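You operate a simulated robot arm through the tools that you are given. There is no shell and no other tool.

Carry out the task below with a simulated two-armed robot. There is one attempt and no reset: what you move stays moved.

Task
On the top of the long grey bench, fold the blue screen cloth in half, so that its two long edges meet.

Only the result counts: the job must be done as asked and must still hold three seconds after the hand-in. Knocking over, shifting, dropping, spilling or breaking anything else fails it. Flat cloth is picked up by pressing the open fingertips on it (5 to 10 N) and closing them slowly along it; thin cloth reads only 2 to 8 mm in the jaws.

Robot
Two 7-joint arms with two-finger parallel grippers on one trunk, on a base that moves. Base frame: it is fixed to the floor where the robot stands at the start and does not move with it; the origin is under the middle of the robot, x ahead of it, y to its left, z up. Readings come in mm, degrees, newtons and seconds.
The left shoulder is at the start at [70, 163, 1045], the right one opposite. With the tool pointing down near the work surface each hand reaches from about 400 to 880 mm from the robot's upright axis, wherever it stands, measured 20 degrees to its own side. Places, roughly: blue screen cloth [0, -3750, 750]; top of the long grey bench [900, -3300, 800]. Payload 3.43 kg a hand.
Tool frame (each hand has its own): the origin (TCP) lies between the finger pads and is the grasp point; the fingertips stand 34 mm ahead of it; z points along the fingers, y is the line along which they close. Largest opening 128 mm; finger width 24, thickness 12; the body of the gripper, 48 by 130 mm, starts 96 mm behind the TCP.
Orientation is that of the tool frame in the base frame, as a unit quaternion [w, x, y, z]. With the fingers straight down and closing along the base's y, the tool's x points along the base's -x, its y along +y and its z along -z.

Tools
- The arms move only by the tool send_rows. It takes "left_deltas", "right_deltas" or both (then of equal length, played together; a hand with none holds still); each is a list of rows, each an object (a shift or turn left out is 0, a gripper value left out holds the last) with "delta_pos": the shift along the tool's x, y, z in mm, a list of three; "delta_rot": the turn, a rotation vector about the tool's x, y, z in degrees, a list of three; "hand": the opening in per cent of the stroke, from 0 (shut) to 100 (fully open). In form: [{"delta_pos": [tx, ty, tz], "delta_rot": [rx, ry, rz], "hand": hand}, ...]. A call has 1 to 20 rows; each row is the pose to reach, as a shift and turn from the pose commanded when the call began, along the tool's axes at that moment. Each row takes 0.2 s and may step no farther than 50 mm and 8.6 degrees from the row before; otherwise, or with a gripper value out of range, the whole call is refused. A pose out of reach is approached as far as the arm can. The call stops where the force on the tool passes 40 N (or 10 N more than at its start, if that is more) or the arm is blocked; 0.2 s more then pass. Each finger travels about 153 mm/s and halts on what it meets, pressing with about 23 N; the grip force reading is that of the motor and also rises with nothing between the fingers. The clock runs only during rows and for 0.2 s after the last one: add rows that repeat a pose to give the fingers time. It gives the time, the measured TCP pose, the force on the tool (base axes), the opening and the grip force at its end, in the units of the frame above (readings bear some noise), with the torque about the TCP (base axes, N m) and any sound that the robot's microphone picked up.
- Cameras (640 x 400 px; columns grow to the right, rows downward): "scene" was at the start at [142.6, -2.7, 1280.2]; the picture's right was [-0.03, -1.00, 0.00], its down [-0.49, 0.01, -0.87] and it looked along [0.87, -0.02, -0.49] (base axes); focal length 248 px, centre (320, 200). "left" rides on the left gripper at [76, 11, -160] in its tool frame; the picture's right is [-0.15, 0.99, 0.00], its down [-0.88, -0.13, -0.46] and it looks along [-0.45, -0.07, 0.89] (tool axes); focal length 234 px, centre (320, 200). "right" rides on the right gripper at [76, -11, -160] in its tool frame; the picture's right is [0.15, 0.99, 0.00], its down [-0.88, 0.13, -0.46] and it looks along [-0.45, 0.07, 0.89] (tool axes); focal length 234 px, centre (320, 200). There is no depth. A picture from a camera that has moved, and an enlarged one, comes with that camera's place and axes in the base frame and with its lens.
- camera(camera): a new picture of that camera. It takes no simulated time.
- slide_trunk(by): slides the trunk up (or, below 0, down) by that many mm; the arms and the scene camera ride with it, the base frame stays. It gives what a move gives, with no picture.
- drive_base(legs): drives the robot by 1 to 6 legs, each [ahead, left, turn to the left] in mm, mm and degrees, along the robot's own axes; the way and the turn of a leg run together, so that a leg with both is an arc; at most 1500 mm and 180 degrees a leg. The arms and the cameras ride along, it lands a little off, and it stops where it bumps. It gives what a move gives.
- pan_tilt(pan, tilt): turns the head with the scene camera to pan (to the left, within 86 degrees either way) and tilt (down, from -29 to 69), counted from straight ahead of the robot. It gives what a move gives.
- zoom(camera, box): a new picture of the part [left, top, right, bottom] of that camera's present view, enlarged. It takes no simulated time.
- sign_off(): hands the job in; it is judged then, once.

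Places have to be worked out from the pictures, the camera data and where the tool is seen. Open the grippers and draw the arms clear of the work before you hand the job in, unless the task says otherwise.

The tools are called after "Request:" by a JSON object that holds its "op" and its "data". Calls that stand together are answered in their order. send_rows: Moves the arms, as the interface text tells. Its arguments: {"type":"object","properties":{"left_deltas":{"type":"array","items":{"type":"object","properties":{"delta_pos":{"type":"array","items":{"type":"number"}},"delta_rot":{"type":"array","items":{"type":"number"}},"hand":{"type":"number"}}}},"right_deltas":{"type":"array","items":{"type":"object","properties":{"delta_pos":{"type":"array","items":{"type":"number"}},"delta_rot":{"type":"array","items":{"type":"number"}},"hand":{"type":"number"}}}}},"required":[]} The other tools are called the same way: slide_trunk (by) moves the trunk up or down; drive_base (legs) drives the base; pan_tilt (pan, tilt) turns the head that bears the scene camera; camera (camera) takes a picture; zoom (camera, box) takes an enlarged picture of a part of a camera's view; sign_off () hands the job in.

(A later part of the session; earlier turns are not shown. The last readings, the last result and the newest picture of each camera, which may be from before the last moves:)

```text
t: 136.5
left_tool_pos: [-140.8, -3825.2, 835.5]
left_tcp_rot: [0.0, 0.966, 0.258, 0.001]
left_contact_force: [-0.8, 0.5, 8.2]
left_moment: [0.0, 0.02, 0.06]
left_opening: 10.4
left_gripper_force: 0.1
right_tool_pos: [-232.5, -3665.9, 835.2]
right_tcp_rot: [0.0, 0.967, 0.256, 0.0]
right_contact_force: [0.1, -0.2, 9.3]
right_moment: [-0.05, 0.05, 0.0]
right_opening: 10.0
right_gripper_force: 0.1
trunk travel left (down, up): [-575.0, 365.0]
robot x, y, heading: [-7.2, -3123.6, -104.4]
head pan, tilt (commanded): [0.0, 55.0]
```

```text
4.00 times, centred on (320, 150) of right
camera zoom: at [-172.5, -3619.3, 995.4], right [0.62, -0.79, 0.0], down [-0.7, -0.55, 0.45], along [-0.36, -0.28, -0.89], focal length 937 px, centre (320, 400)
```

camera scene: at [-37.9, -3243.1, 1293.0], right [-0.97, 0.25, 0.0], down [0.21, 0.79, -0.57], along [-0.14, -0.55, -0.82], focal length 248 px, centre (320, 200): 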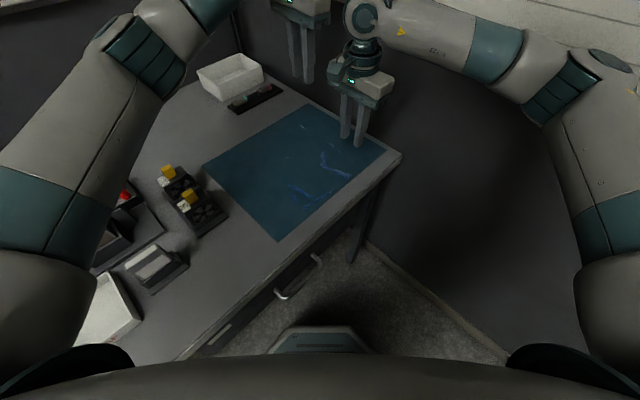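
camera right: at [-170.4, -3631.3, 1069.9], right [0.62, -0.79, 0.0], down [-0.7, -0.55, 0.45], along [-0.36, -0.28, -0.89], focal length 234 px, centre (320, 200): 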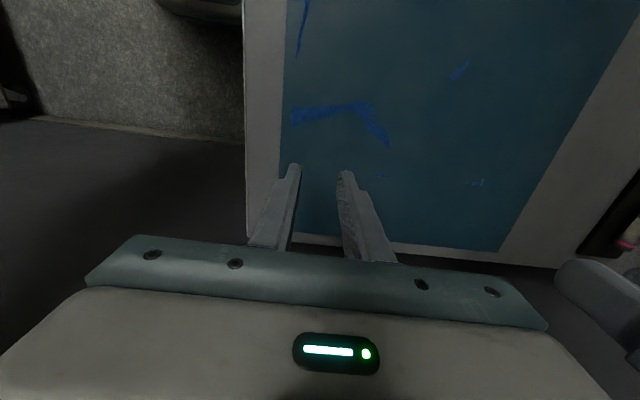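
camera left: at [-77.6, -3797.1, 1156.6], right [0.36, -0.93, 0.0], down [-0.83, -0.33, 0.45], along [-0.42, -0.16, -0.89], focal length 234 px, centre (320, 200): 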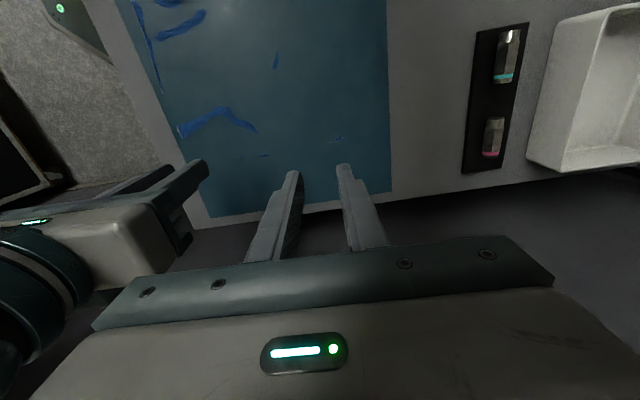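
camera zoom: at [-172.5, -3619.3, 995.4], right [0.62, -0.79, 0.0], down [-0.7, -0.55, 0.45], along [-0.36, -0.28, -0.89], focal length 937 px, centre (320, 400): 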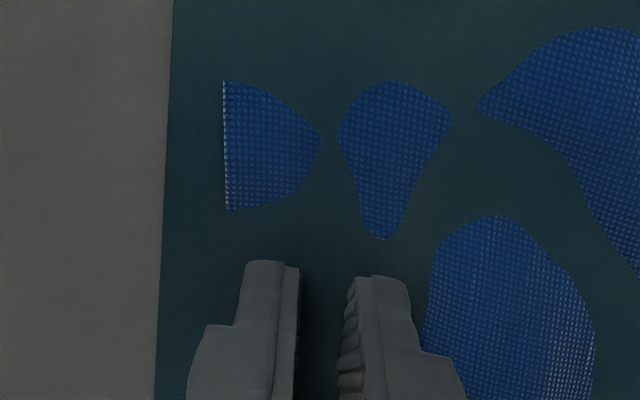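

Forces are 8–9 N and the cloth around is being drawn in. I finish closing slowly.

Request:
{"op": "send_rows", "data": {"left_deltas": [{"delta_pos": [0, 0, 0], "hand": 7.4}, {"delta_pos": [0, 0, 0], "hand": 6.8}, {"delta_pos": [0, 0, 0], "hand": 6.2}, {"delta_pos": [0, 0, 0], "hand": 5.6}, {"delta_pos": [0, 0, 0], "hand": 5}, {"delta_pos": [0, 0, 0], "hand": 4.4}, {"delta_pos": [0, 0, 0], "hand": 3.8}, {"delta_pos": [0, 0, 0], "hand": 3.2}, {"delta_pos": [0, 0, 0], "hand": 2.6}, {"delta_pos": [0, 0, 0], "hand": 2}, {"delta_pos": [0, 0, 0], "hand": 1.4}, {"delta_pos": [0, 0, 0], "hand": 0.8}, {"delta_pos": [0, 0, 0], "hand": 0}, {"delta_pos": [0, 0, 0], "hand": 0}, {"delta_pos": [0, 0, 0], "hand": 0}], "right_deltas": [{"delta_pos": [0, 0, 0], "hand": 7.4}, {"delta_pos": [0, 0, 0], "hand": 6.8}, {"delta_pos": [0, 0, 0], "hand": 6.2}, {"delta_pos": [0, 0, 0], "hand": 5.6}, {"delta_pos": [0, 0, 0], "hand": 5}, {"delta_pos": [0, 0, 0], "hand": 4.4}, {"delta_pos": [0, 0, 0], "hand": 3.8}, {"delta_pos": [0, 0, 0], "hand": 3.2}, {"delta_pos": [0, 0, 0], "hand": 2.6}, {"delta_pos": [0, 0, 0], "hand": 2}, {"delta_pos": [0, 0, 0], "hand": 1.4}, {"delta_pos": [0, 0, 0], "hand": 0.8}, {"delta_pos": [0, 0, 0], "hand": 0}, {"delta_pos": [0, 0, 0], "hand": 0}, {"delta_pos": [0, 0, 0], "hand": 0}]}}

Request:
{"op": "zoom", "data": {"camera": "left", "box": [240, 100, 400, 200]}}

Request:
{"op": "zoom", "data": {"camera": "right", "box": [240, 100, 400, 200]}}

```text
t: 139.7
left_tool_pos: [-140.9, -3825.1, 834.2]
left_tcp_rot: [0.0, 0.966, 0.258, 0.0]
left_contact_force: [0.1, 0.4, 6.1]
left_moment: [-0.06, 0.0, -0.01]
left_opening: 0.0
left_gripper_force: 23.1
right_tool_pos: [-232.3, -3667.1, 835.4]
right_tcp_rot: [0.0, 0.967, 0.256, 0.001]
right_contact_force: [0.0, 0.5, 12.2]
right_moment: [-0.03, 0.06, 0.02]
right_opening: 0.0
right_gripper_force: 22.1
trunk travel left (down, up): [-575.0, 365.0]
robot x, y, heading: [-9.4, -3127.7, -104.7]
head pan, tilt (commanded): [0.0, 55.0]
```

```text
4.00 times, centred on (320, 150) of left
camera zoom: at [-70.2, -3797.0, 994.0], right [0.37, -0.93, 0.0], down [-0.83, -0.33, 0.46], along [-0.42, -0.17, -0.89], focal length 937 px, centre (320, 400)
```

zoom: 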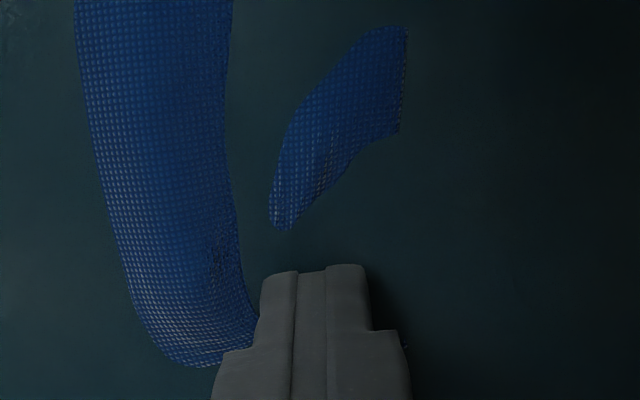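

```text
4.00 times, centred on (320, 150) of right
camera zoom: at [-172.4, -3619.3, 995.3], right [0.62, -0.79, 0.0], down [-0.7, -0.55, 0.45], along [-0.36, -0.28, -0.89], focal length 937 px, centre (320, 400)
```

zoom: 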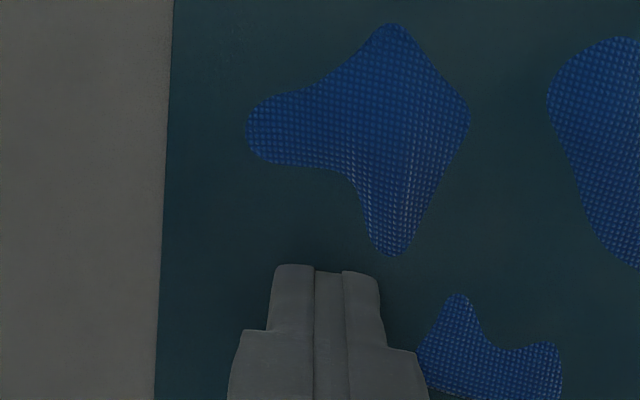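

With only 14 mm the bunch slipped out (0.0 mm). I reopen slowly while pressing to restore the cloth, lift, and retry from about 23 mm.

Request:
{"op": "send_rows", "data": {"left_deltas": [{"delta_pos": [0, 0, 0], "hand": 2}, {"delta_pos": [0, 0, 0], "hand": 4}, {"delta_pos": [0, 0, 0], "hand": 6}, {"delta_pos": [0, 0, 0], "hand": 8}, {"delta_pos": [0, 0, 0], "hand": 10}, {"delta_pos": [0, 0, 0], "hand": 11.5}, {"delta_pos": [0, 0, -4], "hand": 13}, {"delta_pos": [0, 0, -10], "hand": 18}, {"delta_pos": [0, 0, -10], "hand": 18}], "right_deltas": [{"delta_pos": [0, 0, 0], "hand": 2}, {"delta_pos": [0, 0, 0], "hand": 4}, {"delta_pos": [0, 0, 0], "hand": 6}, {"delta_pos": [0, 0, 0], "hand": 8}, {"delta_pos": [0, 0, 0], "hand": 10}, {"delta_pos": [0, 0, 0], "hand": 11.5}, {"delta_pos": [0, 0, -4], "hand": 13}, {"delta_pos": [0, 0, -10], "hand": 18}, {"delta_pos": [0, 0, -10], "hand": 18}]}}

Request:
{"op": "zoom", "data": {"camera": "left", "box": [240, 100, 400, 200]}}

Request:
{"op": "zoom", "data": {"camera": "right", "box": [240, 100, 400, 200]}}

```text
t: 141.7
left_tool_pos: [-141.7, -3827.0, 844.1]
left_tcp_rot: [0.0, 0.966, 0.258, 0.001]
left_contact_force: [0.8, -0.5, 0.1]
left_moment: [0.02, -0.01, 0.0]
left_opening: 23.1
left_gripper_force: 0.0
right_tool_pos: [-234.1, -3666.6, 842.4]
right_tcp_rot: [-0.002, 0.967, 0.256, 0.001]
right_contact_force: [0.7, 0.0, -0.2]
right_moment: [-0.01, -0.01, -0.01]
right_opening: 23.1
right_gripper_force: 0.1
trunk travel left (down, up): [-575.0, 365.0]
robot x, y, heading: [-6.8, -3124.1, -104.6]
head pan, tilt (commanded): [0.0, 55.0]
```

```text
4.00 times, centred on (320, 150) of left
camera zoom: at [-70.9, -3799.2, 1001.8], right [0.37, -0.93, 0.0], down [-0.83, -0.33, 0.45], along [-0.42, -0.17, -0.89], focal length 937 px, centre (320, 400)
```

zoom: 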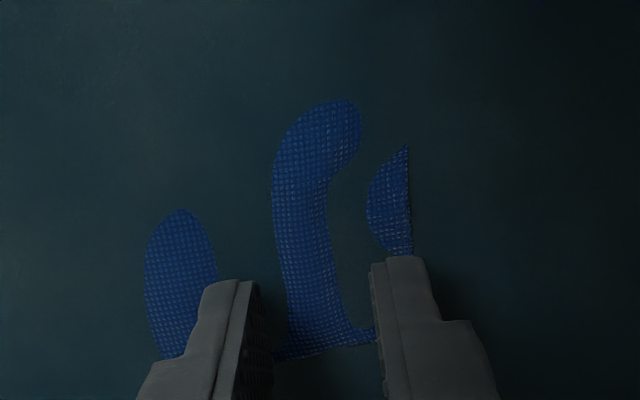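

```text
4.00 times, centred on (320, 150) of right
camera zoom: at [-172.5, -3620.8, 1003.4], right [0.62, -0.79, 0.0], down [-0.7, -0.55, 0.45], along [-0.36, -0.28, -0.89], focal length 937 px, centre (320, 400)
```

zoom: 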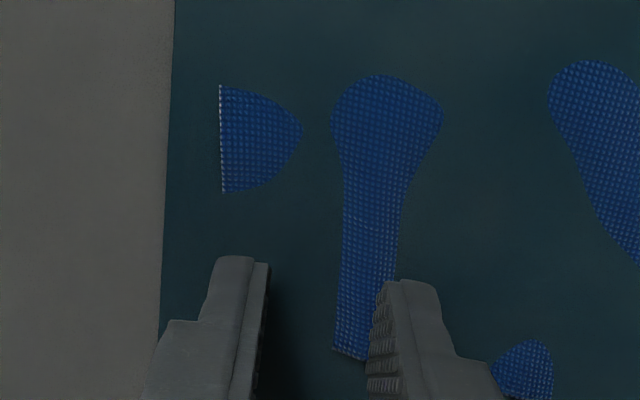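

Edges are 12 mm right of both TCPs and slight ridges remain where the pleats were, which helps. I shift left −3 mm and right +6 mm along the edge to centre on the ridges and press again with 23 mm opening.

Request:
{"op": "send_rows", "data": {"left_deltas": [{"delta_pos": [0.5, -3, 0], "hand": 18}, {"delta_pos": [0.5, -3, 5], "hand": 18}, {"delta_pos": [0.5, -3, 9], "hand": 18}, {"delta_pos": [0.5, -3, 10], "hand": 18}, {"delta_pos": [0.5, -3, 10], "hand": 18}], "right_deltas": [{"delta_pos": [0.5, 6, 0], "hand": 18}, {"delta_pos": [0.5, 6, 5], "hand": 18}, {"delta_pos": [0.5, 6, 9], "hand": 18}, {"delta_pos": [0.5, 6, 9.6], "hand": 18}, {"delta_pos": [0.5, 6, 9.6], "hand": 18}]}}

```text
t: 142.9
left_tool_pos: [-142.7, -3822.7, 834.6]
left_tcp_rot: [0.0, 0.966, 0.258, 0.0]
left_contact_force: [-0.3, -2.3, 7.5]
left_moment: [-0.08, 0.07, -0.01]
left_opening: 23.2
left_gripper_force: 0.2
right_tool_pos: [-230.0, -3672.1, 834.7]
right_tcp_rot: [-0.001, 0.967, 0.257, 0.0]
right_contact_force: [0.2, -0.3, 4.5]
right_moment: [-0.02, 0.02, -0.02]
right_opening: 22.8
right_gripper_force: 0.1
trunk travel left (down, up): [-575.0, 365.0]
robot x, y, heading: [-9.4, -3126.1, -104.3]
head pan, tilt (commanded): [0.0, 55.0]
```

Left 7.5 N and right 4.5 N, both balanced. I add 0.4 mm on the right and close slowly.

Request:
{"op": "send_rows", "data": {"left_deltas": [{"delta_pos": [0, 0, 0], "hand": 18}, {"delta_pos": [0, 0, 0], "hand": 17.2}, {"delta_pos": [0, 0, 0], "hand": 16.4}, {"delta_pos": [0, 0, 0], "hand": 15.6}, {"delta_pos": [0, 0, 0], "hand": 14.8}, {"delta_pos": [0, 0, 0], "hand": 14}, {"delta_pos": [0, 0, 0], "hand": 13.2}, {"delta_pos": [0, 0, 0], "hand": 12.4}, {"delta_pos": [0, 0, 0], "hand": 11.6}, {"delta_pos": [0, 0, 0], "hand": 10.8}, {"delta_pos": [0, 0, 0], "hand": 10}], "right_deltas": [{"delta_pos": [0, 0, 0.4], "hand": 18}, {"delta_pos": [0, 0, 0.4], "hand": 17.2}, {"delta_pos": [0, 0, 0.4], "hand": 16.4}, {"delta_pos": [0, 0, 0.4], "hand": 15.6}, {"delta_pos": [0, 0, 0.4], "hand": 14.8}, {"delta_pos": [0, 0, 0.4], "hand": 14}, {"delta_pos": [0, 0, 0.4], "hand": 13.2}, {"delta_pos": [0, 0, 0.4], "hand": 12.4}, {"delta_pos": [0, 0, 0.4], "hand": 11.6}, {"delta_pos": [0, 0, 0.4], "hand": 10.8}, {"delta_pos": [0, 0, 0.4], "hand": 10}]}}

Request:
{"op": "zoom", "data": {"camera": "left", "box": [240, 100, 400, 200]}}

Request:
{"op": "zoom", "data": {"camera": "right", "box": [240, 100, 400, 200]}}

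```text
t: 145.3
left_tool_pos: [-142.2, -3822.3, 834.9]
left_tcp_rot: [0.001, 0.966, 0.258, 0.0]
left_contact_force: [0.1, 0.8, 7.6]
left_moment: [-0.02, 0.01, 0.01]
left_opening: 11.9
left_gripper_force: 0.0
right_tool_pos: [-230.3, -3670.3, 835.0]
right_tcp_rot: [-0.001, 0.967, 0.255, 0.0]
right_contact_force: [0.1, -0.4, 15.0]
right_moment: [-0.02, 0.08, 0.0]
right_opening: 11.6
right_gripper_force: 0.0
trunk travel left (down, up): [-575.0, 365.0]
robot x, y, heading: [-7.3, -3127.6, -104.5]
head pan, tilt (commanded): [0.0, 55.0]
```

```text
4.00 times, centred on (320, 150) of left
camera zoom: at [-70.7, -3794.1, 993.9], right [0.37, -0.93, 0.0], down [-0.83, -0.33, 0.46], along [-0.42, -0.17, -0.89], focal length 937 px, centre (320, 400)
```

zoom: 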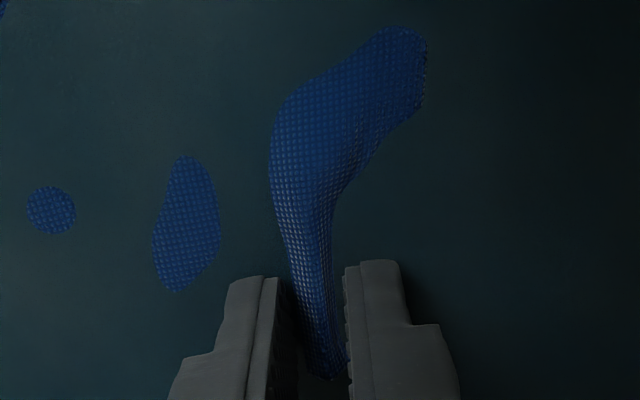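

```text
4.00 times, centred on (320, 150) of right
camera zoom: at [-169.0, -3624.1, 995.3], right [0.62, -0.79, 0.0], down [-0.7, -0.55, 0.46], along [-0.36, -0.28, -0.89], focal length 937 px, centre (320, 400)
```

zoom: 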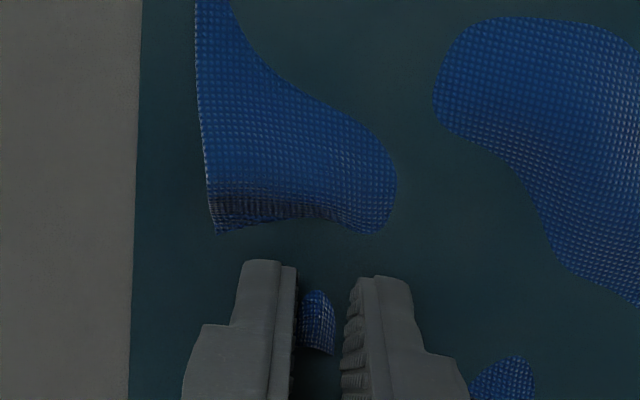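

Both show cloth rising between the fingers. I ease the right by 0.3 mm and finish closing.

Request:
{"op": "send_rows", "data": {"left_deltas": [{"delta_pos": [0, 0, 0], "hand": 9.2}, {"delta_pos": [0, 0, 0], "hand": 8.4}, {"delta_pos": [0, 0, 0], "hand": 7.6}, {"delta_pos": [0, 0, 0], "hand": 6.8}, {"delta_pos": [0, 0, 0], "hand": 6}, {"delta_pos": [0, 0, 0], "hand": 5.2}, {"delta_pos": [0, 0, 0], "hand": 4.4}, {"delta_pos": [0, 0, 0], "hand": 3.6}, {"delta_pos": [0, 0, 0], "hand": 2.8}, {"delta_pos": [0, 0, 0], "hand": 2}, {"delta_pos": [0, 0, 0], "hand": 1}, {"delta_pos": [0, 0, 0], "hand": 0}, {"delta_pos": [0, 0, 0], "hand": 0}, {"delta_pos": [0, 0, 0], "hand": 0}], "right_deltas": [{"delta_pos": [0, 0, -0.3], "hand": 9.2}, {"delta_pos": [0, 0, -0.3], "hand": 8.4}, {"delta_pos": [0, 0, -0.3], "hand": 7.6}, {"delta_pos": [0, 0, -0.3], "hand": 6.8}, {"delta_pos": [0, 0, -0.3], "hand": 6}, {"delta_pos": [0, 0, -0.3], "hand": 5.2}, {"delta_pos": [0, 0, -0.3], "hand": 4.4}, {"delta_pos": [0, 0, -0.3], "hand": 3.6}, {"delta_pos": [0, 0, -0.3], "hand": 2.8}, {"delta_pos": [0, 0, -0.3], "hand": 2}, {"delta_pos": [0, 0, -0.3], "hand": 1}, {"delta_pos": [0, 0, -0.3], "hand": 0}, {"delta_pos": [0, 0, -0.3], "hand": 0}, {"delta_pos": [0, 0, -0.3], "hand": 0}]}}

Request:
{"op": "zoom", "data": {"camera": "left", "box": [240, 100, 400, 200]}}

Request:
{"op": "zoom", "data": {"camera": "right", "box": [240, 100, 400, 200]}}

Request:
{"op": "zoom", "data": {"camera": "scene", "box": [200, 95, 424, 235]}}

```text
t: 148.3
left_tool_pos: [-143.4, -3822.1, 834.3]
left_tcp_rot: [0.0, 0.966, 0.257, 0.0]
left_contact_force: [-7.6, 12.0, 10.4]
left_moment: [0.44, 0.23, -0.03]
left_opening: 1.8
left_gripper_force: 23.0
right_tool_pos: [-229.8, -3671.6, 836.2]
right_tcp_rot: [0.0, 0.967, 0.256, 0.0]
right_contact_force: [6.9, -10.9, 6.9]
right_moment: [-0.38, -0.21, 0.08]
right_opening: 1.5
right_gripper_force: 22.9
trunk travel left (down, up): [-575.0, 365.0]
robot x, y, heading: [-7.0, -3122.4, -104.2]
head pan, tilt (commanded): [0.0, 55.0]
```

```text
4.00 times, centred on (320, 150) of left
camera zoom: at [-71.2, -3794.0, 993.9], right [0.36, -0.93, 0.0], down [-0.83, -0.32, 0.46], along [-0.42, -0.17, -0.89], focal length 937 px, centre (320, 400)
```

zoom: 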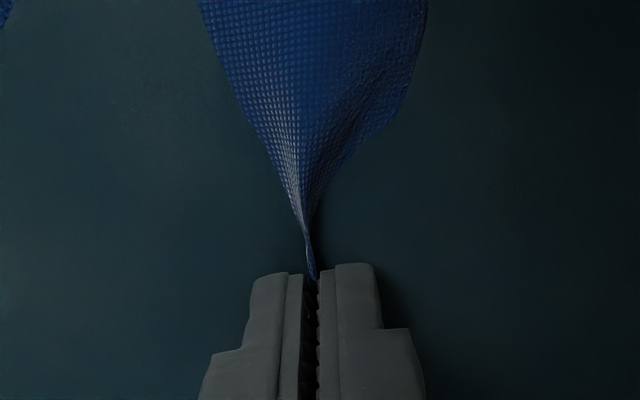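

```text
4.00 times, centred on (320, 150) of right
camera zoom: at [-169.4, -3624.2, 995.4], right [0.62, -0.79, 0.0], down [-0.7, -0.55, 0.45], along [-0.36, -0.28, -0.89], focal length 937 px, centre (320, 400)
```

zoom: 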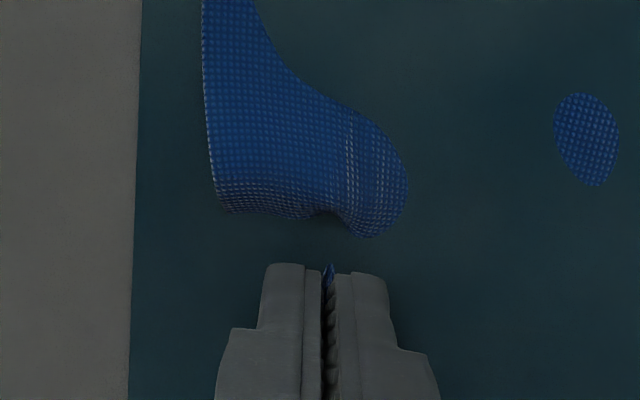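

```text
2.86 times, centred on (312, 165) of scene
camera zoom: at [-35.5, -3240.6, 1293.4], right [-0.97, 0.25, 0.0], down [0.21, 0.79, -0.57], along [-0.14, -0.56, -0.82], focal length 710 px, centre (343, 300)
```

zoom: 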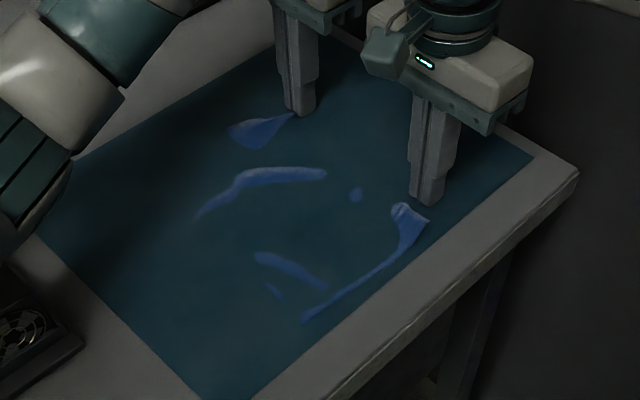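

Both jaws hold the cloth (1.8 and 1.5 mm) with about 14 N tension between the hands. I lift 4 mm while bringing the hands 6 mm closer each to relax it, and check.

Request:
{"op": "send_rows", "data": {"left_deltas": [{"delta_pos": [0, -2, -1], "hand": 0}, {"delta_pos": [0, -4, -2], "hand": 0}, {"delta_pos": [0, -6, -4], "hand": 0}, {"delta_pos": [0, -6, -4], "hand": 0}], "right_deltas": [{"delta_pos": [0, 2, -1], "hand": 0}, {"delta_pos": [0, 4, -2], "hand": 0}, {"delta_pos": [0, 6, -4], "hand": 0}, {"delta_pos": [0, 6, -4], "hand": 0}]}}

```text
t: 149.3
left_tool_pos: [-144.2, -3820.1, 836.0]
left_tcp_rot: [0.0, 0.966, 0.259, 0.001]
left_contact_force: [0.2, 0.2, 0.2]
left_moment: [-0.02, 0.0, 0.0]
left_opening: 1.5
left_gripper_force: 23.0
right_tool_pos: [-226.5, -3677.2, 838.1]
right_tcp_rot: [-0.002, 0.967, 0.256, 0.0]
right_contact_force: [-1.0, 0.2, -0.6]
right_moment: [0.04, -0.03, -0.02]
right_opening: 1.8
right_gripper_force: 23.3
trunk travel left (down, up): [-575.0, 365.0]
robot x, y, heading: [-4.7, -3126.8, -104.6]
head pan, tilt (commanded): [0.0, 55.0]
```

The tension is gone and both still hold. I start the page-turning arc: lift and move the edge left with the tools slowly leaning, up to about 60° of the turn, then look.

Request:
{"op": "send_rows", "data": {"left_deltas": [{"delta_pos": [0.5, 0, -7], "delta_rot": [0, -0.7, 0], "hand": 0}, {"delta_pos": [2.4, 0, -15], "delta_rot": [0, -1.5, 0], "hand": 0}, {"delta_pos": [6, 0, -23], "delta_rot": [0, -2.2, 0], "hand": 0}, {"delta_pos": [10.5, 0, -31], "delta_rot": [0, -3, 0], "hand": 0}, {"delta_pos": [17, 0, -39.5], "delta_rot": [0, -4, 0], "hand": 0}, {"delta_pos": [24, 0, -47.4], "delta_rot": [0, -5, 0], "hand": 0}, {"delta_pos": [32, 0, -53], "delta_rot": [0, -6, 0], "hand": 0}, {"delta_pos": [40.6, 0, -57.8], "delta_rot": [0, -7, 0], "hand": 0}], "right_deltas": [{"delta_pos": [0.5, 0, -7], "delta_rot": [0, -0.7, 0], "hand": 0}, {"delta_pos": [2.4, 0, -15], "delta_rot": [0, -1.5, 0], "hand": 0}, {"delta_pos": [6, 0, -23], "delta_rot": [0, -2.2, 0], "hand": 0}, {"delta_pos": [10.5, 0, -31], "delta_rot": [0, -3, 0], "hand": 0}, {"delta_pos": [17, 0, -39.5], "delta_rot": [0, -4, 0], "hand": 0}, {"delta_pos": [24, 0, -47.4], "delta_rot": [0, -5, 0], "hand": 0}, {"delta_pos": [32, 0, -53], "delta_rot": [0, -6, 0], "hand": 0}, {"delta_pos": [40.6, 0, -57.8], "delta_rot": [0, -7, 0], "hand": 0}]}}

Request:
{"op": "zoom", "data": {"camera": "scene", "box": [200, 95, 424, 235]}}

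Request:
{"op": "camera", "data": {"camera": "left"}}

Request:
{"op": "camera", "data": {"camera": "right"}}

```text
t: 151.1
left_tool_pos: [-110.2, -3798.7, 895.5]
left_tcp_rot: [0.015, 0.964, 0.258, -0.059]
left_contact_force: [0.0, 0.0, -0.3]
left_moment: [0.0, 0.03, 0.02]
left_opening: 1.6
left_gripper_force: 23.2
right_tool_pos: [-192.6, -3657.6, 896.8]
right_tcp_rot: [0.015, 0.965, 0.256, -0.058]
right_contact_force: [0.5, 0.3, 1.3]
right_moment: [0.0, 0.0, -0.02]
right_opening: 1.6
right_gripper_force: 22.9
trunk travel left (down, up): [-575.0, 365.0]
robot x, y, heading: [-5.7, -3125.5, -104.7]
head pan, tilt (commanded): [0.0, 55.0]
```

```text
2.86 times, centred on (312, 165) of scene
camera zoom: at [-35.4, -3242.3, 1293.2], right [-0.97, 0.25, 0.0], down [0.21, 0.79, -0.57], along [-0.14, -0.56, -0.82], focal length 710 px, centre (343, 300)
```

zoom: 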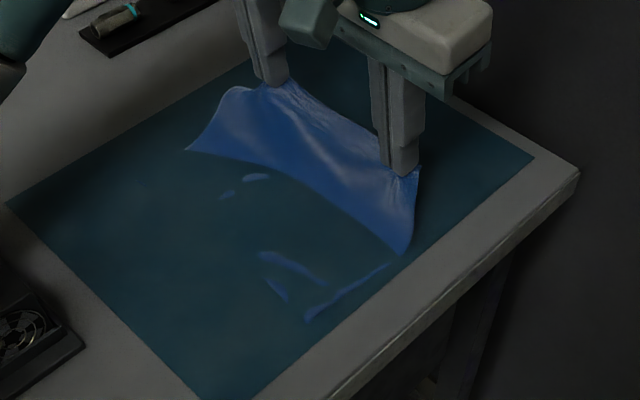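

```text
taken
camera left: at [-22.9, -3760.7, 1043.9], right [0.37, -0.93, 0.02], down [-0.78, -0.29, 0.56], along [-0.51, -0.22, -0.83], focal length 234 px, centre (320, 200)
```

left: 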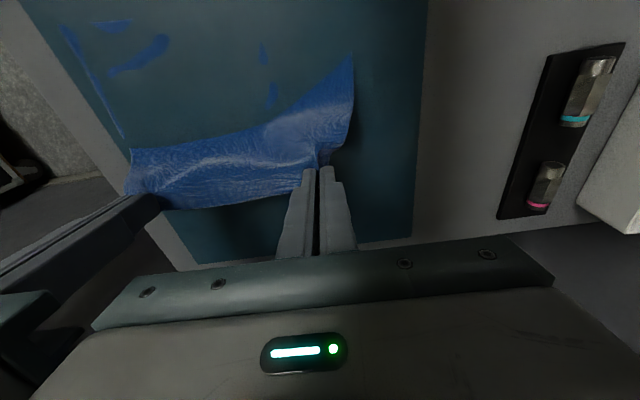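

```text
taken
camera right: at [-115.0, -3600.8, 1046.4], right [0.62, -0.79, -0.02], down [-0.65, -0.52, 0.56], along [-0.45, -0.33, -0.83], focal length 234 px, centre (320, 200)
```

right: 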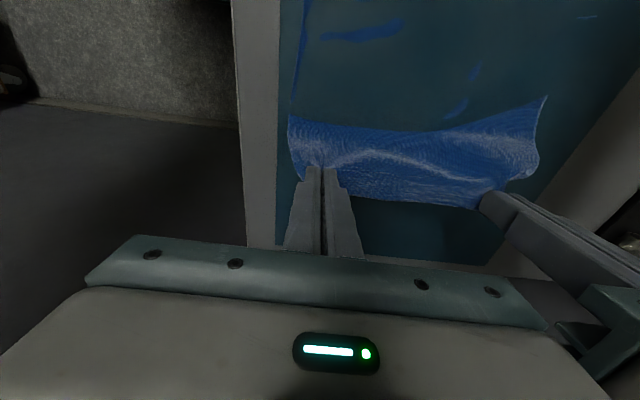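

The blue cloth is lifting nicely between both grippers. I continue the arc over the fold line to about 150° of the turn.

Request:
{"op": "send_rows", "data": {"left_deltas": [{"delta_pos": [9, 0, -5], "delta_rot": [0, -0.75, 0], "hand": 0}, {"delta_pos": [18, 0, -10], "delta_rot": [0, -1.5, 0], "hand": 0}, {"delta_pos": [28, 0, -12.7], "delta_rot": [0, -2.2, 0], "hand": 0}, {"delta_pos": [38, 0, -15], "delta_rot": [0, -3, 0], "hand": 0}, {"delta_pos": [48.5, 0, -15.4], "delta_rot": [0, -4, 0], "hand": 0}, {"delta_pos": [59, 0, -15.4], "delta_rot": [0, -5, 0], "hand": 0}, {"delta_pos": [69, 0, -13.2], "delta_rot": [0, -6, 0], "hand": 0}, {"delta_pos": [79.1, 0, -10.4], "delta_rot": [0, -7, 0], "hand": 0}, {"delta_pos": [88, 0, -6.8], "delta_rot": [0, -7.8, 0], "hand": 0}, {"delta_pos": [96.7, 0, -2.6], "delta_rot": [0, -8.5, 0], "hand": 0}], "right_deltas": [{"delta_pos": [9, 0, -5], "delta_rot": [0, -0.75, 0], "hand": 0}, {"delta_pos": [18, 0, -10], "delta_rot": [0, -1.5, 0], "hand": 0}, {"delta_pos": [28, 0, -12.7], "delta_rot": [0, -2.2, 0], "hand": 0}, {"delta_pos": [38, 0, -15], "delta_rot": [0, -3, 0], "hand": 0}, {"delta_pos": [48.5, 0, -15.4], "delta_rot": [0, -4, 0], "hand": 0}, {"delta_pos": [59, 0, -15.4], "delta_rot": [0, -5, 0], "hand": 0}, {"delta_pos": [69, 0, -13.2], "delta_rot": [0, -6, 0], "hand": 0}, {"delta_pos": [79.1, 0, -10.4], "delta_rot": [0, -7, 0], "hand": 0}, {"delta_pos": [88, 0, -6.8], "delta_rot": [0, -7.8, 0], "hand": 0}, {"delta_pos": [96.7, 0, -2.6], "delta_rot": [0, -8.5, 0], "hand": 0}]}}

Request:
{"op": "camera", "data": {"camera": "scene"}}

Request:
{"op": "camera", "data": {"camera": "left"}}

Request:
{"op": "camera", "data": {"camera": "right"}}

```text
t: 153.5
left_tool_pos: [-68.9, -3755.9, 895.0]
left_tcp_rot: [0.037, 0.964, 0.225, -0.134]
left_contact_force: [-0.2, 0.2, 0.7]
left_moment: [0.0, 0.01, 0.03]
left_opening: 1.8
left_gripper_force: 23.3
right_tool_pos: [-137.3, -3612.4, 886.9]
right_tcp_rot: [0.034, 0.964, 0.231, -0.128]
right_contact_force: [0.2, -0.5, 0.5]
right_moment: [-0.05, 0.0, -0.02]
right_opening: 1.8
right_gripper_force: 23.7
trunk travel left (down, up): [-575.0, 365.0]
robot x, y, heading: [-3.5, -3134.5, -107.4]
head pan, tilt (commanded): [0.0, 55.0]
stopped in row 10 (left hand): the arm was blocked; the commanded pose is now the measured one
```

```text
taken
camera scene: at [-49.0, -3248.6, 1292.4], right [-0.95, 0.3, -0.01], down [0.25, 0.78, -0.57], along [-0.17, -0.55, -0.82], focal length 248 px, centre (320, 200)
```

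scene: 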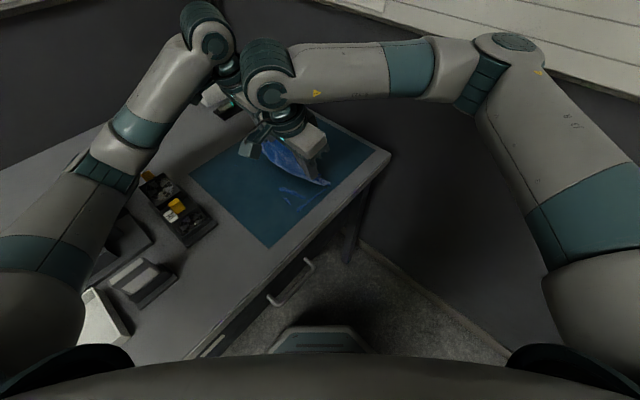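

```text
taken
camera left: at [39.5, -3713.1, 1026.9], right [0.31, -0.95, 0.05], down [-0.71, -0.2, 0.68], along [-0.63, -0.25, -0.73], focal length 234 px, centre (320, 200)
```

left: 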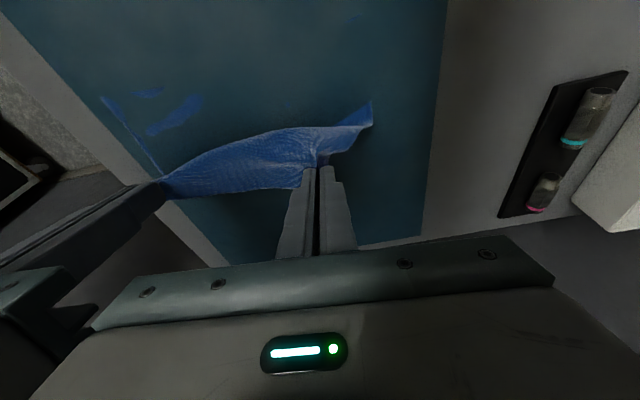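

```text
taken
camera right: at [-38.6, -3550.3, 1021.7], right [0.57, -0.82, -0.03], down [-0.59, -0.44, 0.67], along [-0.56, -0.36, -0.74], focal length 234 px, centre (320, 200)
```

right: 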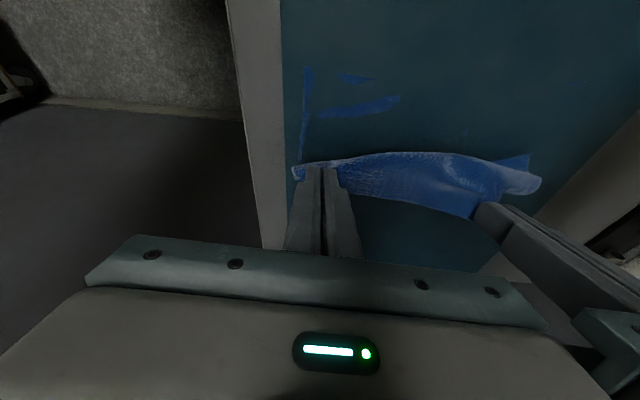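

The left arm was blocked in row 10 and the base got turned about 3°, so some part of the left arm must be touching something. I look closely at the left arm and the objects under it before moving anything.

Request:
{"op": "zoom", "data": {"camera": "scene", "box": [20, 100, 260, 250]}}

Request:
{"op": "zoom", "data": {"camera": "scene", "box": [160, 0, 360, 125]}}

```text
2.67 times, centred on (140, 175) of scene
camera zoom: at [-49.0, -3248.6, 1292.4], right [-0.95, 0.3, -0.01], down [0.25, 0.78, -0.57], along [-0.17, -0.55, -0.82], focal length 662 px, centre (800, 267)
```

zoom: 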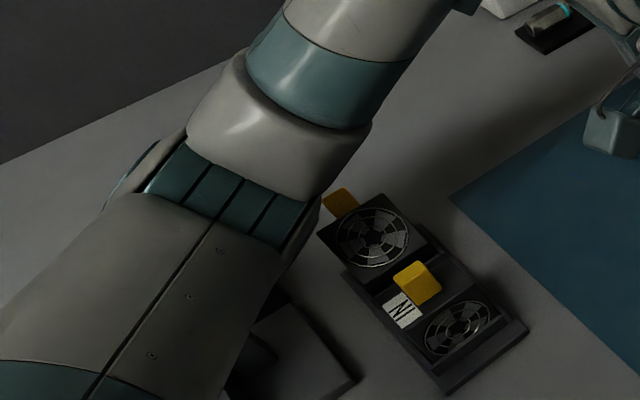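

```text
3.20 times, centred on (260, 62) of scene
camera zoom: at [-49.0, -3248.6, 1292.4], right [-0.95, 0.3, -0.01], down [0.25, 0.78, -0.57], along [-0.17, -0.55, -0.82], focal length 795 px, centre (512, 640)
```

zoom: 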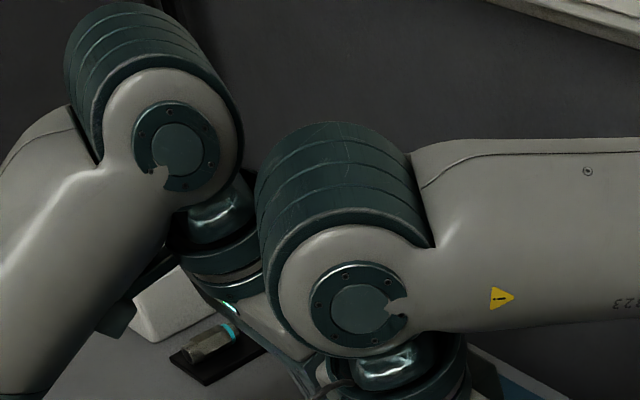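

The left elbow appears to hang low (about z 970) beside the switch unit and adapters on the bench, which would explain the push. I back both hands off 30 mm along the path to relieve it, keeping the cloth held, and look again.

Request:
{"op": "send_rows", "data": {"left_deltas": [{"delta_pos": [-8, 0, 0.5], "delta_rot": [0, 0.8, 0], "hand": 0}, {"delta_pos": [-16, 0, 1.2], "delta_rot": [0, 1.6, 0], "hand": 0}, {"delta_pos": [-23, 0, 2.2], "delta_rot": [0, 2.4, 0], "hand": 0}, {"delta_pos": [-30, 0, 3.2], "delta_rot": [0, 3, 0], "hand": 0}], "right_deltas": [{"delta_pos": [-8, 0, 0.5], "delta_rot": [0, 0.8, 0], "hand": 0}, {"delta_pos": [-16, 0, 1.2], "delta_rot": [0, 1.6, 0], "hand": 0}, {"delta_pos": [-23, 0, 2.2], "delta_rot": [0, 2.4, 0], "hand": 0}, {"delta_pos": [-30, 0, 3.2], "delta_rot": [0, 3, 0], "hand": 0}]}}

Request:
{"op": "camera", "data": {"camera": "scene"}}

Request:
{"op": "zoom", "data": {"camera": "scene", "box": [20, 100, 260, 250]}}

```text
t: 154.5
left_tool_pos: [-82.6, -3773.4, 895.6]
left_tcp_rot: [0.027, 0.966, 0.232, -0.109]
left_contact_force: [0.6, 0.9, 0.3]
left_moment: [0.0, -0.01, 0.0]
left_opening: 1.8
left_gripper_force: 22.7
right_tool_pos: [-154.1, -3629.7, 892.4]
right_tcp_rot: [0.025, 0.966, 0.233, -0.105]
right_contact_force: [-0.6, -0.4, -0.5]
right_moment: [0.0, 0.01, 0.0]
right_opening: 1.6
right_gripper_force: 23.8
trunk travel left (down, up): [-575.0, 365.0]
robot x, y, heading: [-4.6, -3132.2, -107.2]
head pan, tilt (commanded): [0.0, 55.0]
```

```text
taken
camera scene: at [-40.2, -3252.9, 1293.1], right [-0.96, 0.29, 0.0], down [0.24, 0.78, -0.57], along [-0.17, -0.55, -0.82], focal length 248 px, centre (320, 200)
```

scene: 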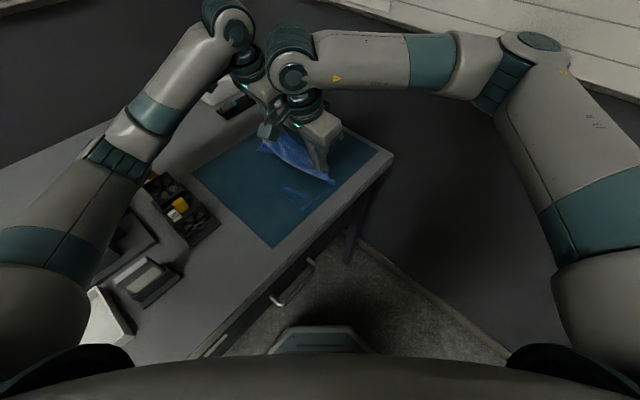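

```text
2.67 times, centred on (140, 175) of scene
camera zoom: at [-40.2, -3252.9, 1293.1], right [-0.96, 0.29, 0.0], down [0.24, 0.78, -0.57], along [-0.17, -0.55, -0.82], focal length 662 px, centre (800, 267)
```

zoom: 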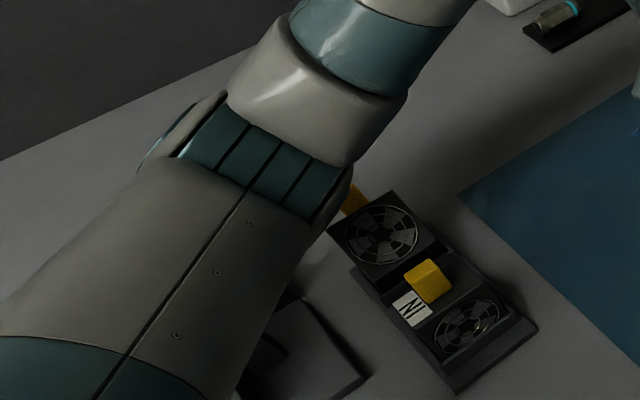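

I zoom in on the fan adapters to check whether the elbow has disturbed the rear one.

Request:
{"op": "zoom", "data": {"camera": "scene", "box": [128, 160, 224, 248]}}

Request:
{"op": "zoom", "data": {"camera": "scene", "box": [80, 120, 176, 180]}}

```text
4.55 times, centred on (176, 204) of scene
camera zoom: at [-40.2, -3252.9, 1293.1], right [-0.96, 0.29, 0.0], down [0.24, 0.78, -0.57], along [-0.17, -0.55, -0.82], focal length 1129 px, centre (974, 182)
```

zoom: 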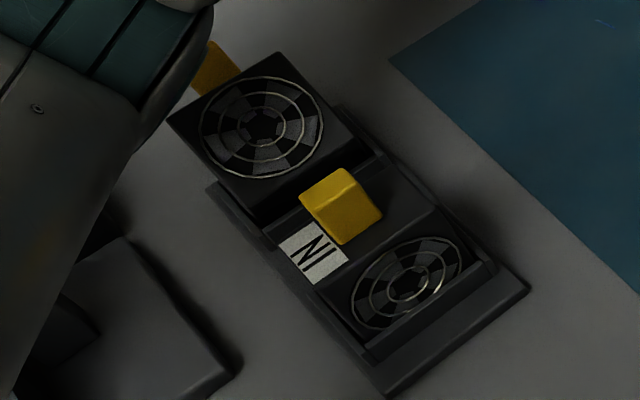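

```text
6.67 times, centred on (128, 150) of scene
camera zoom: at [-40.2, -3252.9, 1293.1], right [-0.96, 0.29, 0.0], down [0.24, 0.78, -0.57], along [-0.17, -0.55, -0.82], focal length 1656 px, centre (1600, 533)
```

zoom: 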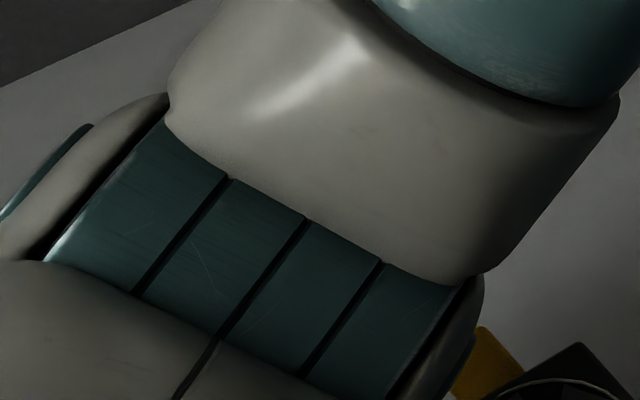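

The rear fan cartridge next to the mat now shows its fan facing up, so the low left elbow has tipped it; I will have to set it upright again later. First I must get the elbow up: I raise the trunk in 30 mm steps and lower the hands by the same amount each time, keeping the cloth held.

Request:
{"op": "slide_trunk", "data": {"by": 30}}

Request:
{"op": "send_rows", "data": {"left_deltas": [{"delta_pos": [2.2, 0, 9.8], "hand": 0}, {"delta_pos": [4.3, 0, 19.5], "hand": 0}, {"delta_pos": [6.5, 0, 29.3], "hand": 0}], "right_deltas": [{"delta_pos": [2.2, 0, 9.8], "hand": 0}, {"delta_pos": [4.3, 0, 19.5], "hand": 0}, {"delta_pos": [6.5, 0, 29.3], "hand": 0}]}}

Request:
{"op": "camera", "data": {"camera": "scene"}}

```text
t: 155.3
left_tool_pos: [-83.5, -3773.3, 925.9]
left_tcp_rot: [0.027, 0.966, 0.231, -0.109]
left_contact_force: [-0.3, 0.2, -0.2]
left_moment: [0.0, 0.0, 0.03]
left_opening: 2.0
left_gripper_force: 23.3
right_tool_pos: [-151.9, -3629.8, 922.6]
right_tcp_rot: [0.024, 0.966, 0.234, -0.105]
right_contact_force: [0.3, -0.2, 0.5]
right_moment: [-0.02, 0.02, -0.01]
right_opening: 1.4
right_gripper_force: 22.5
trunk travel left (down, up): [-605.0, 335.0]
robot x, y, heading: [-8.0, -3132.8, -107.1]
head pan, tilt (commanded): [0.0, 55.0]
```

```text
t: 156.1
left_tool_pos: [-85.2, -3773.8, 897.5]
left_tcp_rot: [0.027, 0.966, 0.231, -0.109]
left_contact_force: [0.5, -0.4, -0.2]
left_moment: [0.03, 0.01, 0.01]
left_opening: 1.7
left_gripper_force: 23.6
right_tool_pos: [-155.1, -3628.8, 893.3]
right_tcp_rot: [0.024, 0.966, 0.234, -0.105]
right_contact_force: [-0.4, -0.2, 0.1]
right_moment: [0.02, 0.03, -0.02]
right_opening: 1.4
right_gripper_force: 22.7
trunk travel left (down, up): [-605.0, 335.0]
robot x, y, heading: [-9.2, -3134.6, -107.0]
head pan, tilt (commanded): [0.0, 55.0]
```

```text
taken
camera scene: at [-40.2, -3252.9, 1323.2], right [-0.96, 0.29, 0.0], down [0.24, 0.78, -0.57], along [-0.17, -0.55, -0.82], focal length 248 px, centre (320, 200)
```

scene: 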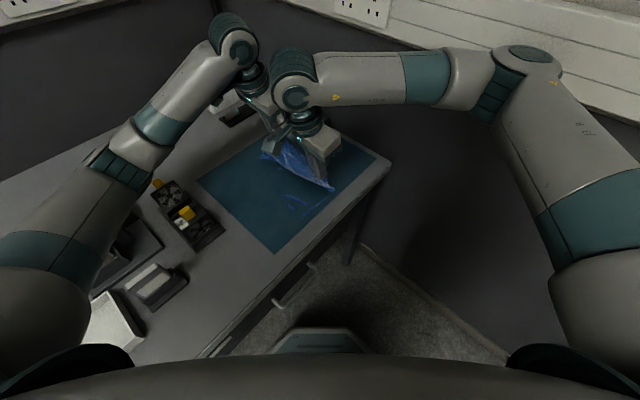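

That works and the elbow lifts. I repeat the cycle four more times with 35 mm steps.

Request:
{"op": "slide_trunk", "data": {"by": 35}}

Request:
{"op": "send_rows", "data": {"left_deltas": [{"delta_pos": [2.5, 0, 11.4], "hand": 0}, {"delta_pos": [5, 0, 22.8], "hand": 0}, {"delta_pos": [7.6, 0, 34.2], "hand": 0}], "right_deltas": [{"delta_pos": [2.5, 0, 11.4], "hand": 0}, {"delta_pos": [5, 0, 22.8], "hand": 0}, {"delta_pos": [7.6, 0, 34.2], "hand": 0}]}}

Request:
{"op": "slide_trunk", "data": {"by": 35}}

Request:
{"op": "send_rows", "data": {"left_deltas": [{"delta_pos": [2.5, 0, 11.4], "hand": 0}, {"delta_pos": [5, 0, 22.8], "hand": 0}, {"delta_pos": [7.6, 0, 34.2], "hand": 0}], "right_deltas": [{"delta_pos": [2.5, 0, 11.4], "hand": 0}, {"delta_pos": [5, 0, 22.8], "hand": 0}, {"delta_pos": [7.6, 0, 34.2], "hand": 0}]}}

Request:
{"op": "camera", "data": {"camera": "scene"}}

```text
t: 156.9
left_tool_pos: [-83.2, -3773.9, 931.6]
left_tcp_rot: [0.027, 0.967, 0.231, -0.109]
left_contact_force: [0.2, -0.9, 0.3]
left_moment: [0.0, 0.01, 0.03]
left_opening: 1.7
left_gripper_force: 22.8
right_tool_pos: [-154.5, -3629.4, 927.2]
right_tcp_rot: [0.025, 0.966, 0.234, -0.105]
right_contact_force: [0.0, -0.2, -0.7]
right_moment: [-0.02, -0.03, 0.01]
right_opening: 1.5
right_gripper_force: 22.3
trunk travel left (down, up): [-640.0, 300.0]
robot x, y, heading: [-5.9, -3134.1, -107.1]
head pan, tilt (commanded): [0.0, 55.0]
```

```text
t: 157.7
left_tool_pos: [-84.7, -3773.1, 896.8]
left_tcp_rot: [0.028, 0.966, 0.231, -0.109]
left_contact_force: [-0.6, 0.4, -0.2]
left_moment: [-0.01, -0.01, 0.0]
left_opening: 1.8
left_gripper_force: 22.7
right_tool_pos: [-153.9, -3627.7, 894.2]
right_tcp_rot: [0.024, 0.967, 0.233, -0.105]
right_contact_force: [-0.3, -0.6, 0.5]
right_moment: [0.01, 0.02, 0.0]
right_opening: 1.6
right_gripper_force: 23.0
trunk travel left (down, up): [-640.0, 300.0]
robot x, y, heading: [-6.3, -3136.6, -107.1]
head pan, tilt (commanded): [0.0, 55.0]
```

```text
t: 158.4
left_tool_pos: [-83.0, -3776.0, 931.1]
left_tcp_rot: [0.028, 0.966, 0.231, -0.11]
left_contact_force: [-0.4, 0.1, -0.6]
left_moment: [-0.04, -0.02, 0.05]
left_opening: 1.9
left_gripper_force: 23.1
right_tool_pos: [-154.5, -3627.2, 928.3]
right_tcp_rot: [0.025, 0.966, 0.234, -0.106]
right_contact_force: [-0.3, -0.2, 0.8]
right_moment: [0.01, 0.03, 0.0]
right_opening: 1.7
right_gripper_force: 23.1
trunk travel left (down, up): [-675.0, 265.0]
robot x, y, heading: [-6.1, -3136.1, -107.0]
head pan, tilt (commanded): [0.0, 55.0]
```

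```text
t: 159.2
left_tool_pos: [-83.5, -3774.1, 896.4]
left_tcp_rot: [0.028, 0.966, 0.232, -0.109]
left_contact_force: [0.3, -0.3, 0.0]
left_moment: [0.02, 0.02, -0.01]
left_opening: 1.7
left_gripper_force: 23.0
right_tool_pos: [-154.1, -3628.5, 894.0]
right_tcp_rot: [0.024, 0.967, 0.232, -0.106]
right_contact_force: [-0.2, -0.4, -1.0]
right_moment: [0.02, 0.03, 0.01]
right_opening: 1.4
right_gripper_force: 23.4
trunk travel left (down, up): [-675.0, 265.0]
robot x, y, heading: [-4.9, -3134.7, -106.9]
head pan, tilt (commanded): [0.0, 55.0]
```

```text
taken
camera scene: at [-40.2, -3252.9, 1393.2], right [-0.96, 0.29, 0.0], down [0.24, 0.78, -0.57], along [-0.17, -0.55, -0.82], focal length 248 px, centre (320, 200)
```

scene: 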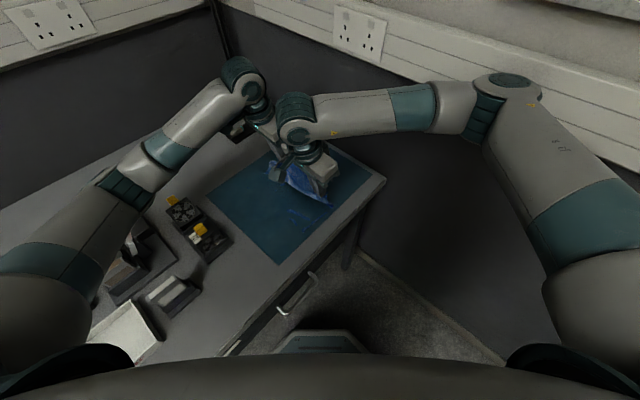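

The trunk is 100 mm higher. I check the cartridges and the clearance now.

Request:
{"op": "zoom", "data": {"camera": "scene", "box": [90, 170, 250, 270]}}

Request:
{"op": "zoom", "data": {"camera": "scene", "box": [200, 50, 400, 250]}}

```text
4.00 times, centred on (170, 220) of scene
camera zoom: at [-40.2, -3252.9, 1393.2], right [-0.96, 0.29, 0.0], down [0.24, 0.78, -0.57], along [-0.17, -0.55, -0.82], focal length 993 px, centre (920, 120)
```

zoom: 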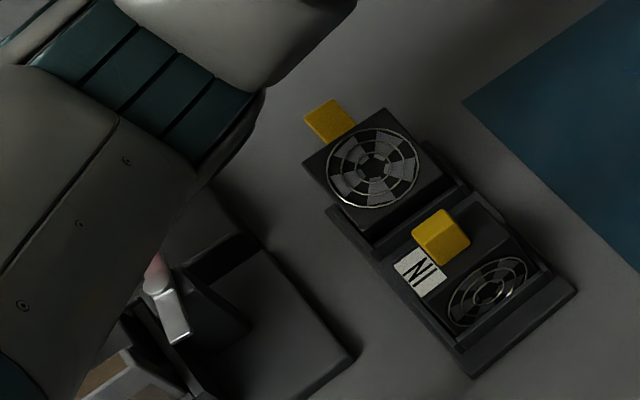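

```text
2.00 times, centred on (300, 150) of scene
camera zoom: at [-40.2, -3252.9, 1393.2], right [-0.96, 0.29, 0.0], down [0.24, 0.78, -0.57], along [-0.17, -0.55, -0.82], focal length 497 px, centre (360, 300)
```

zoom: 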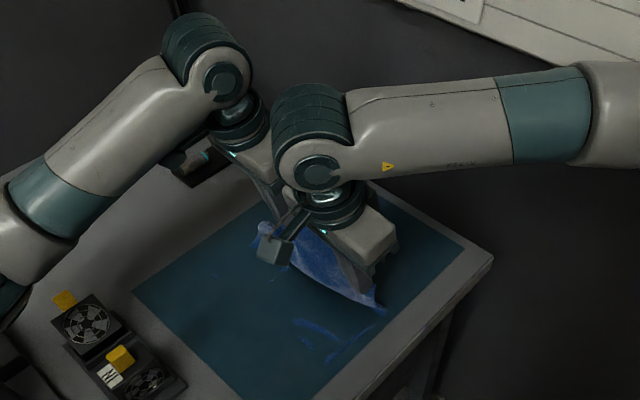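

The rear cartridge leans back in its holder (to be righted later); the elbow now clears it. I continue the fold with a slight yaw correction for the turned base, up to about 135° of the turn, then check.

Request:
{"op": "send_rows", "data": {"left_deltas": [{"delta_pos": [7.8, 4, -6], "delta_rot": [-0.1, 0, -0.5], "hand": 0}, {"delta_pos": [15.5, 8.1, -12.3], "delta_rot": [-0.25, 0, -1], "hand": 0}, {"delta_pos": [30, 9.6, -12], "delta_rot": [-0.4, -0.5, -1.7], "hand": 0}, {"delta_pos": [44.2, 11.1, -10.6], "delta_rot": [-0.55, -1.1, -2.3], "hand": 0}], "right_deltas": [{"delta_pos": [1.5, 4.1, -6], "delta_rot": [-0.1, 0, -0.5], "hand": 0}, {"delta_pos": [3, 8.2, -12], "delta_rot": [-0.25, 0, -1], "hand": 0}, {"delta_pos": [17.5, 9.6, -11.6], "delta_rot": [-0.4, -0.5, -1.7], "hand": 0}, {"delta_pos": [31.7, 10.9, -10.3], "delta_rot": [-0.55, -1.1, -2.3], "hand": 0}]}}

Request:
{"op": "camera", "data": {"camera": "scene"}}

Request:
{"op": "zoom", "data": {"camera": "scene", "box": [80, 60, 320, 260]}}

```text
t: 160.2
left_tool_pos: [-36.5, -3762.3, 896.5]
left_tcp_rot: [0.033, 0.96, 0.252, -0.119]
left_contact_force: [-0.1, 0.5, -0.2]
left_moment: [0.01, -0.01, -0.02]
left_opening: 1.6
left_gripper_force: 22.6
right_tool_pos: [-119.5, -3621.5, 897.8]
right_tcp_rot: [0.029, 0.96, 0.254, -0.115]
right_contact_force: [-0.7, -0.5, -0.3]
right_moment: [0.02, 0.03, -0.02]
right_opening: 1.6
right_gripper_force: 23.0
trunk travel left (down, up): [-675.0, 265.0]
robot x, y, heading: [-8.8, -3135.2, -107.2]
head pan, tilt (commanded): [0.0, 55.0]
```

```text
taken
camera scene: at [-39.0, -3252.7, 1393.2], right [-0.96, 0.29, 0.0], down [0.24, 0.78, -0.57], along [-0.17, -0.55, -0.82], focal length 248 px, centre (320, 200)
```

scene: 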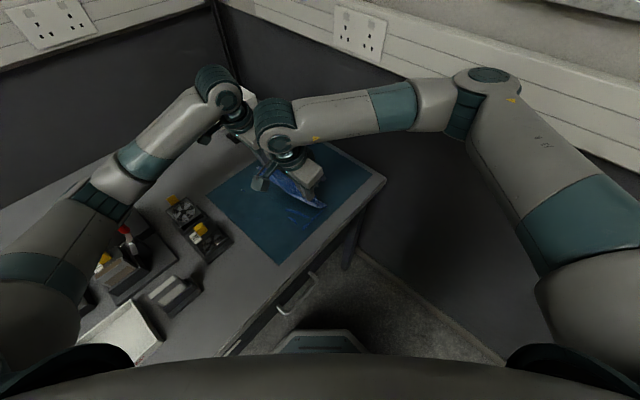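

```text
2.00 times, centred on (200, 160) of scene
camera zoom: at [-39.0, -3252.7, 1393.2], right [-0.96, 0.29, 0.0], down [0.24, 0.78, -0.57], along [-0.17, -0.55, -0.82], focal length 497 px, centre (560, 280)
```

zoom: 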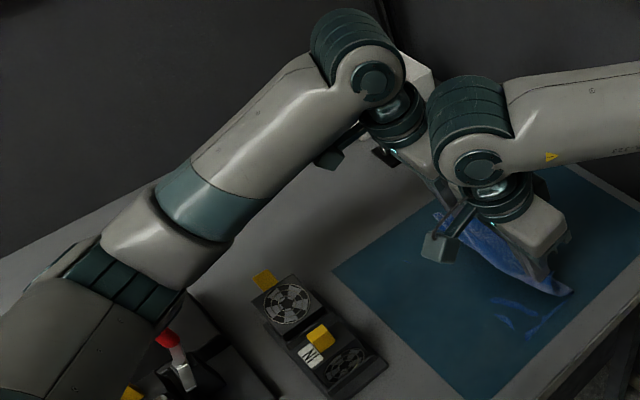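

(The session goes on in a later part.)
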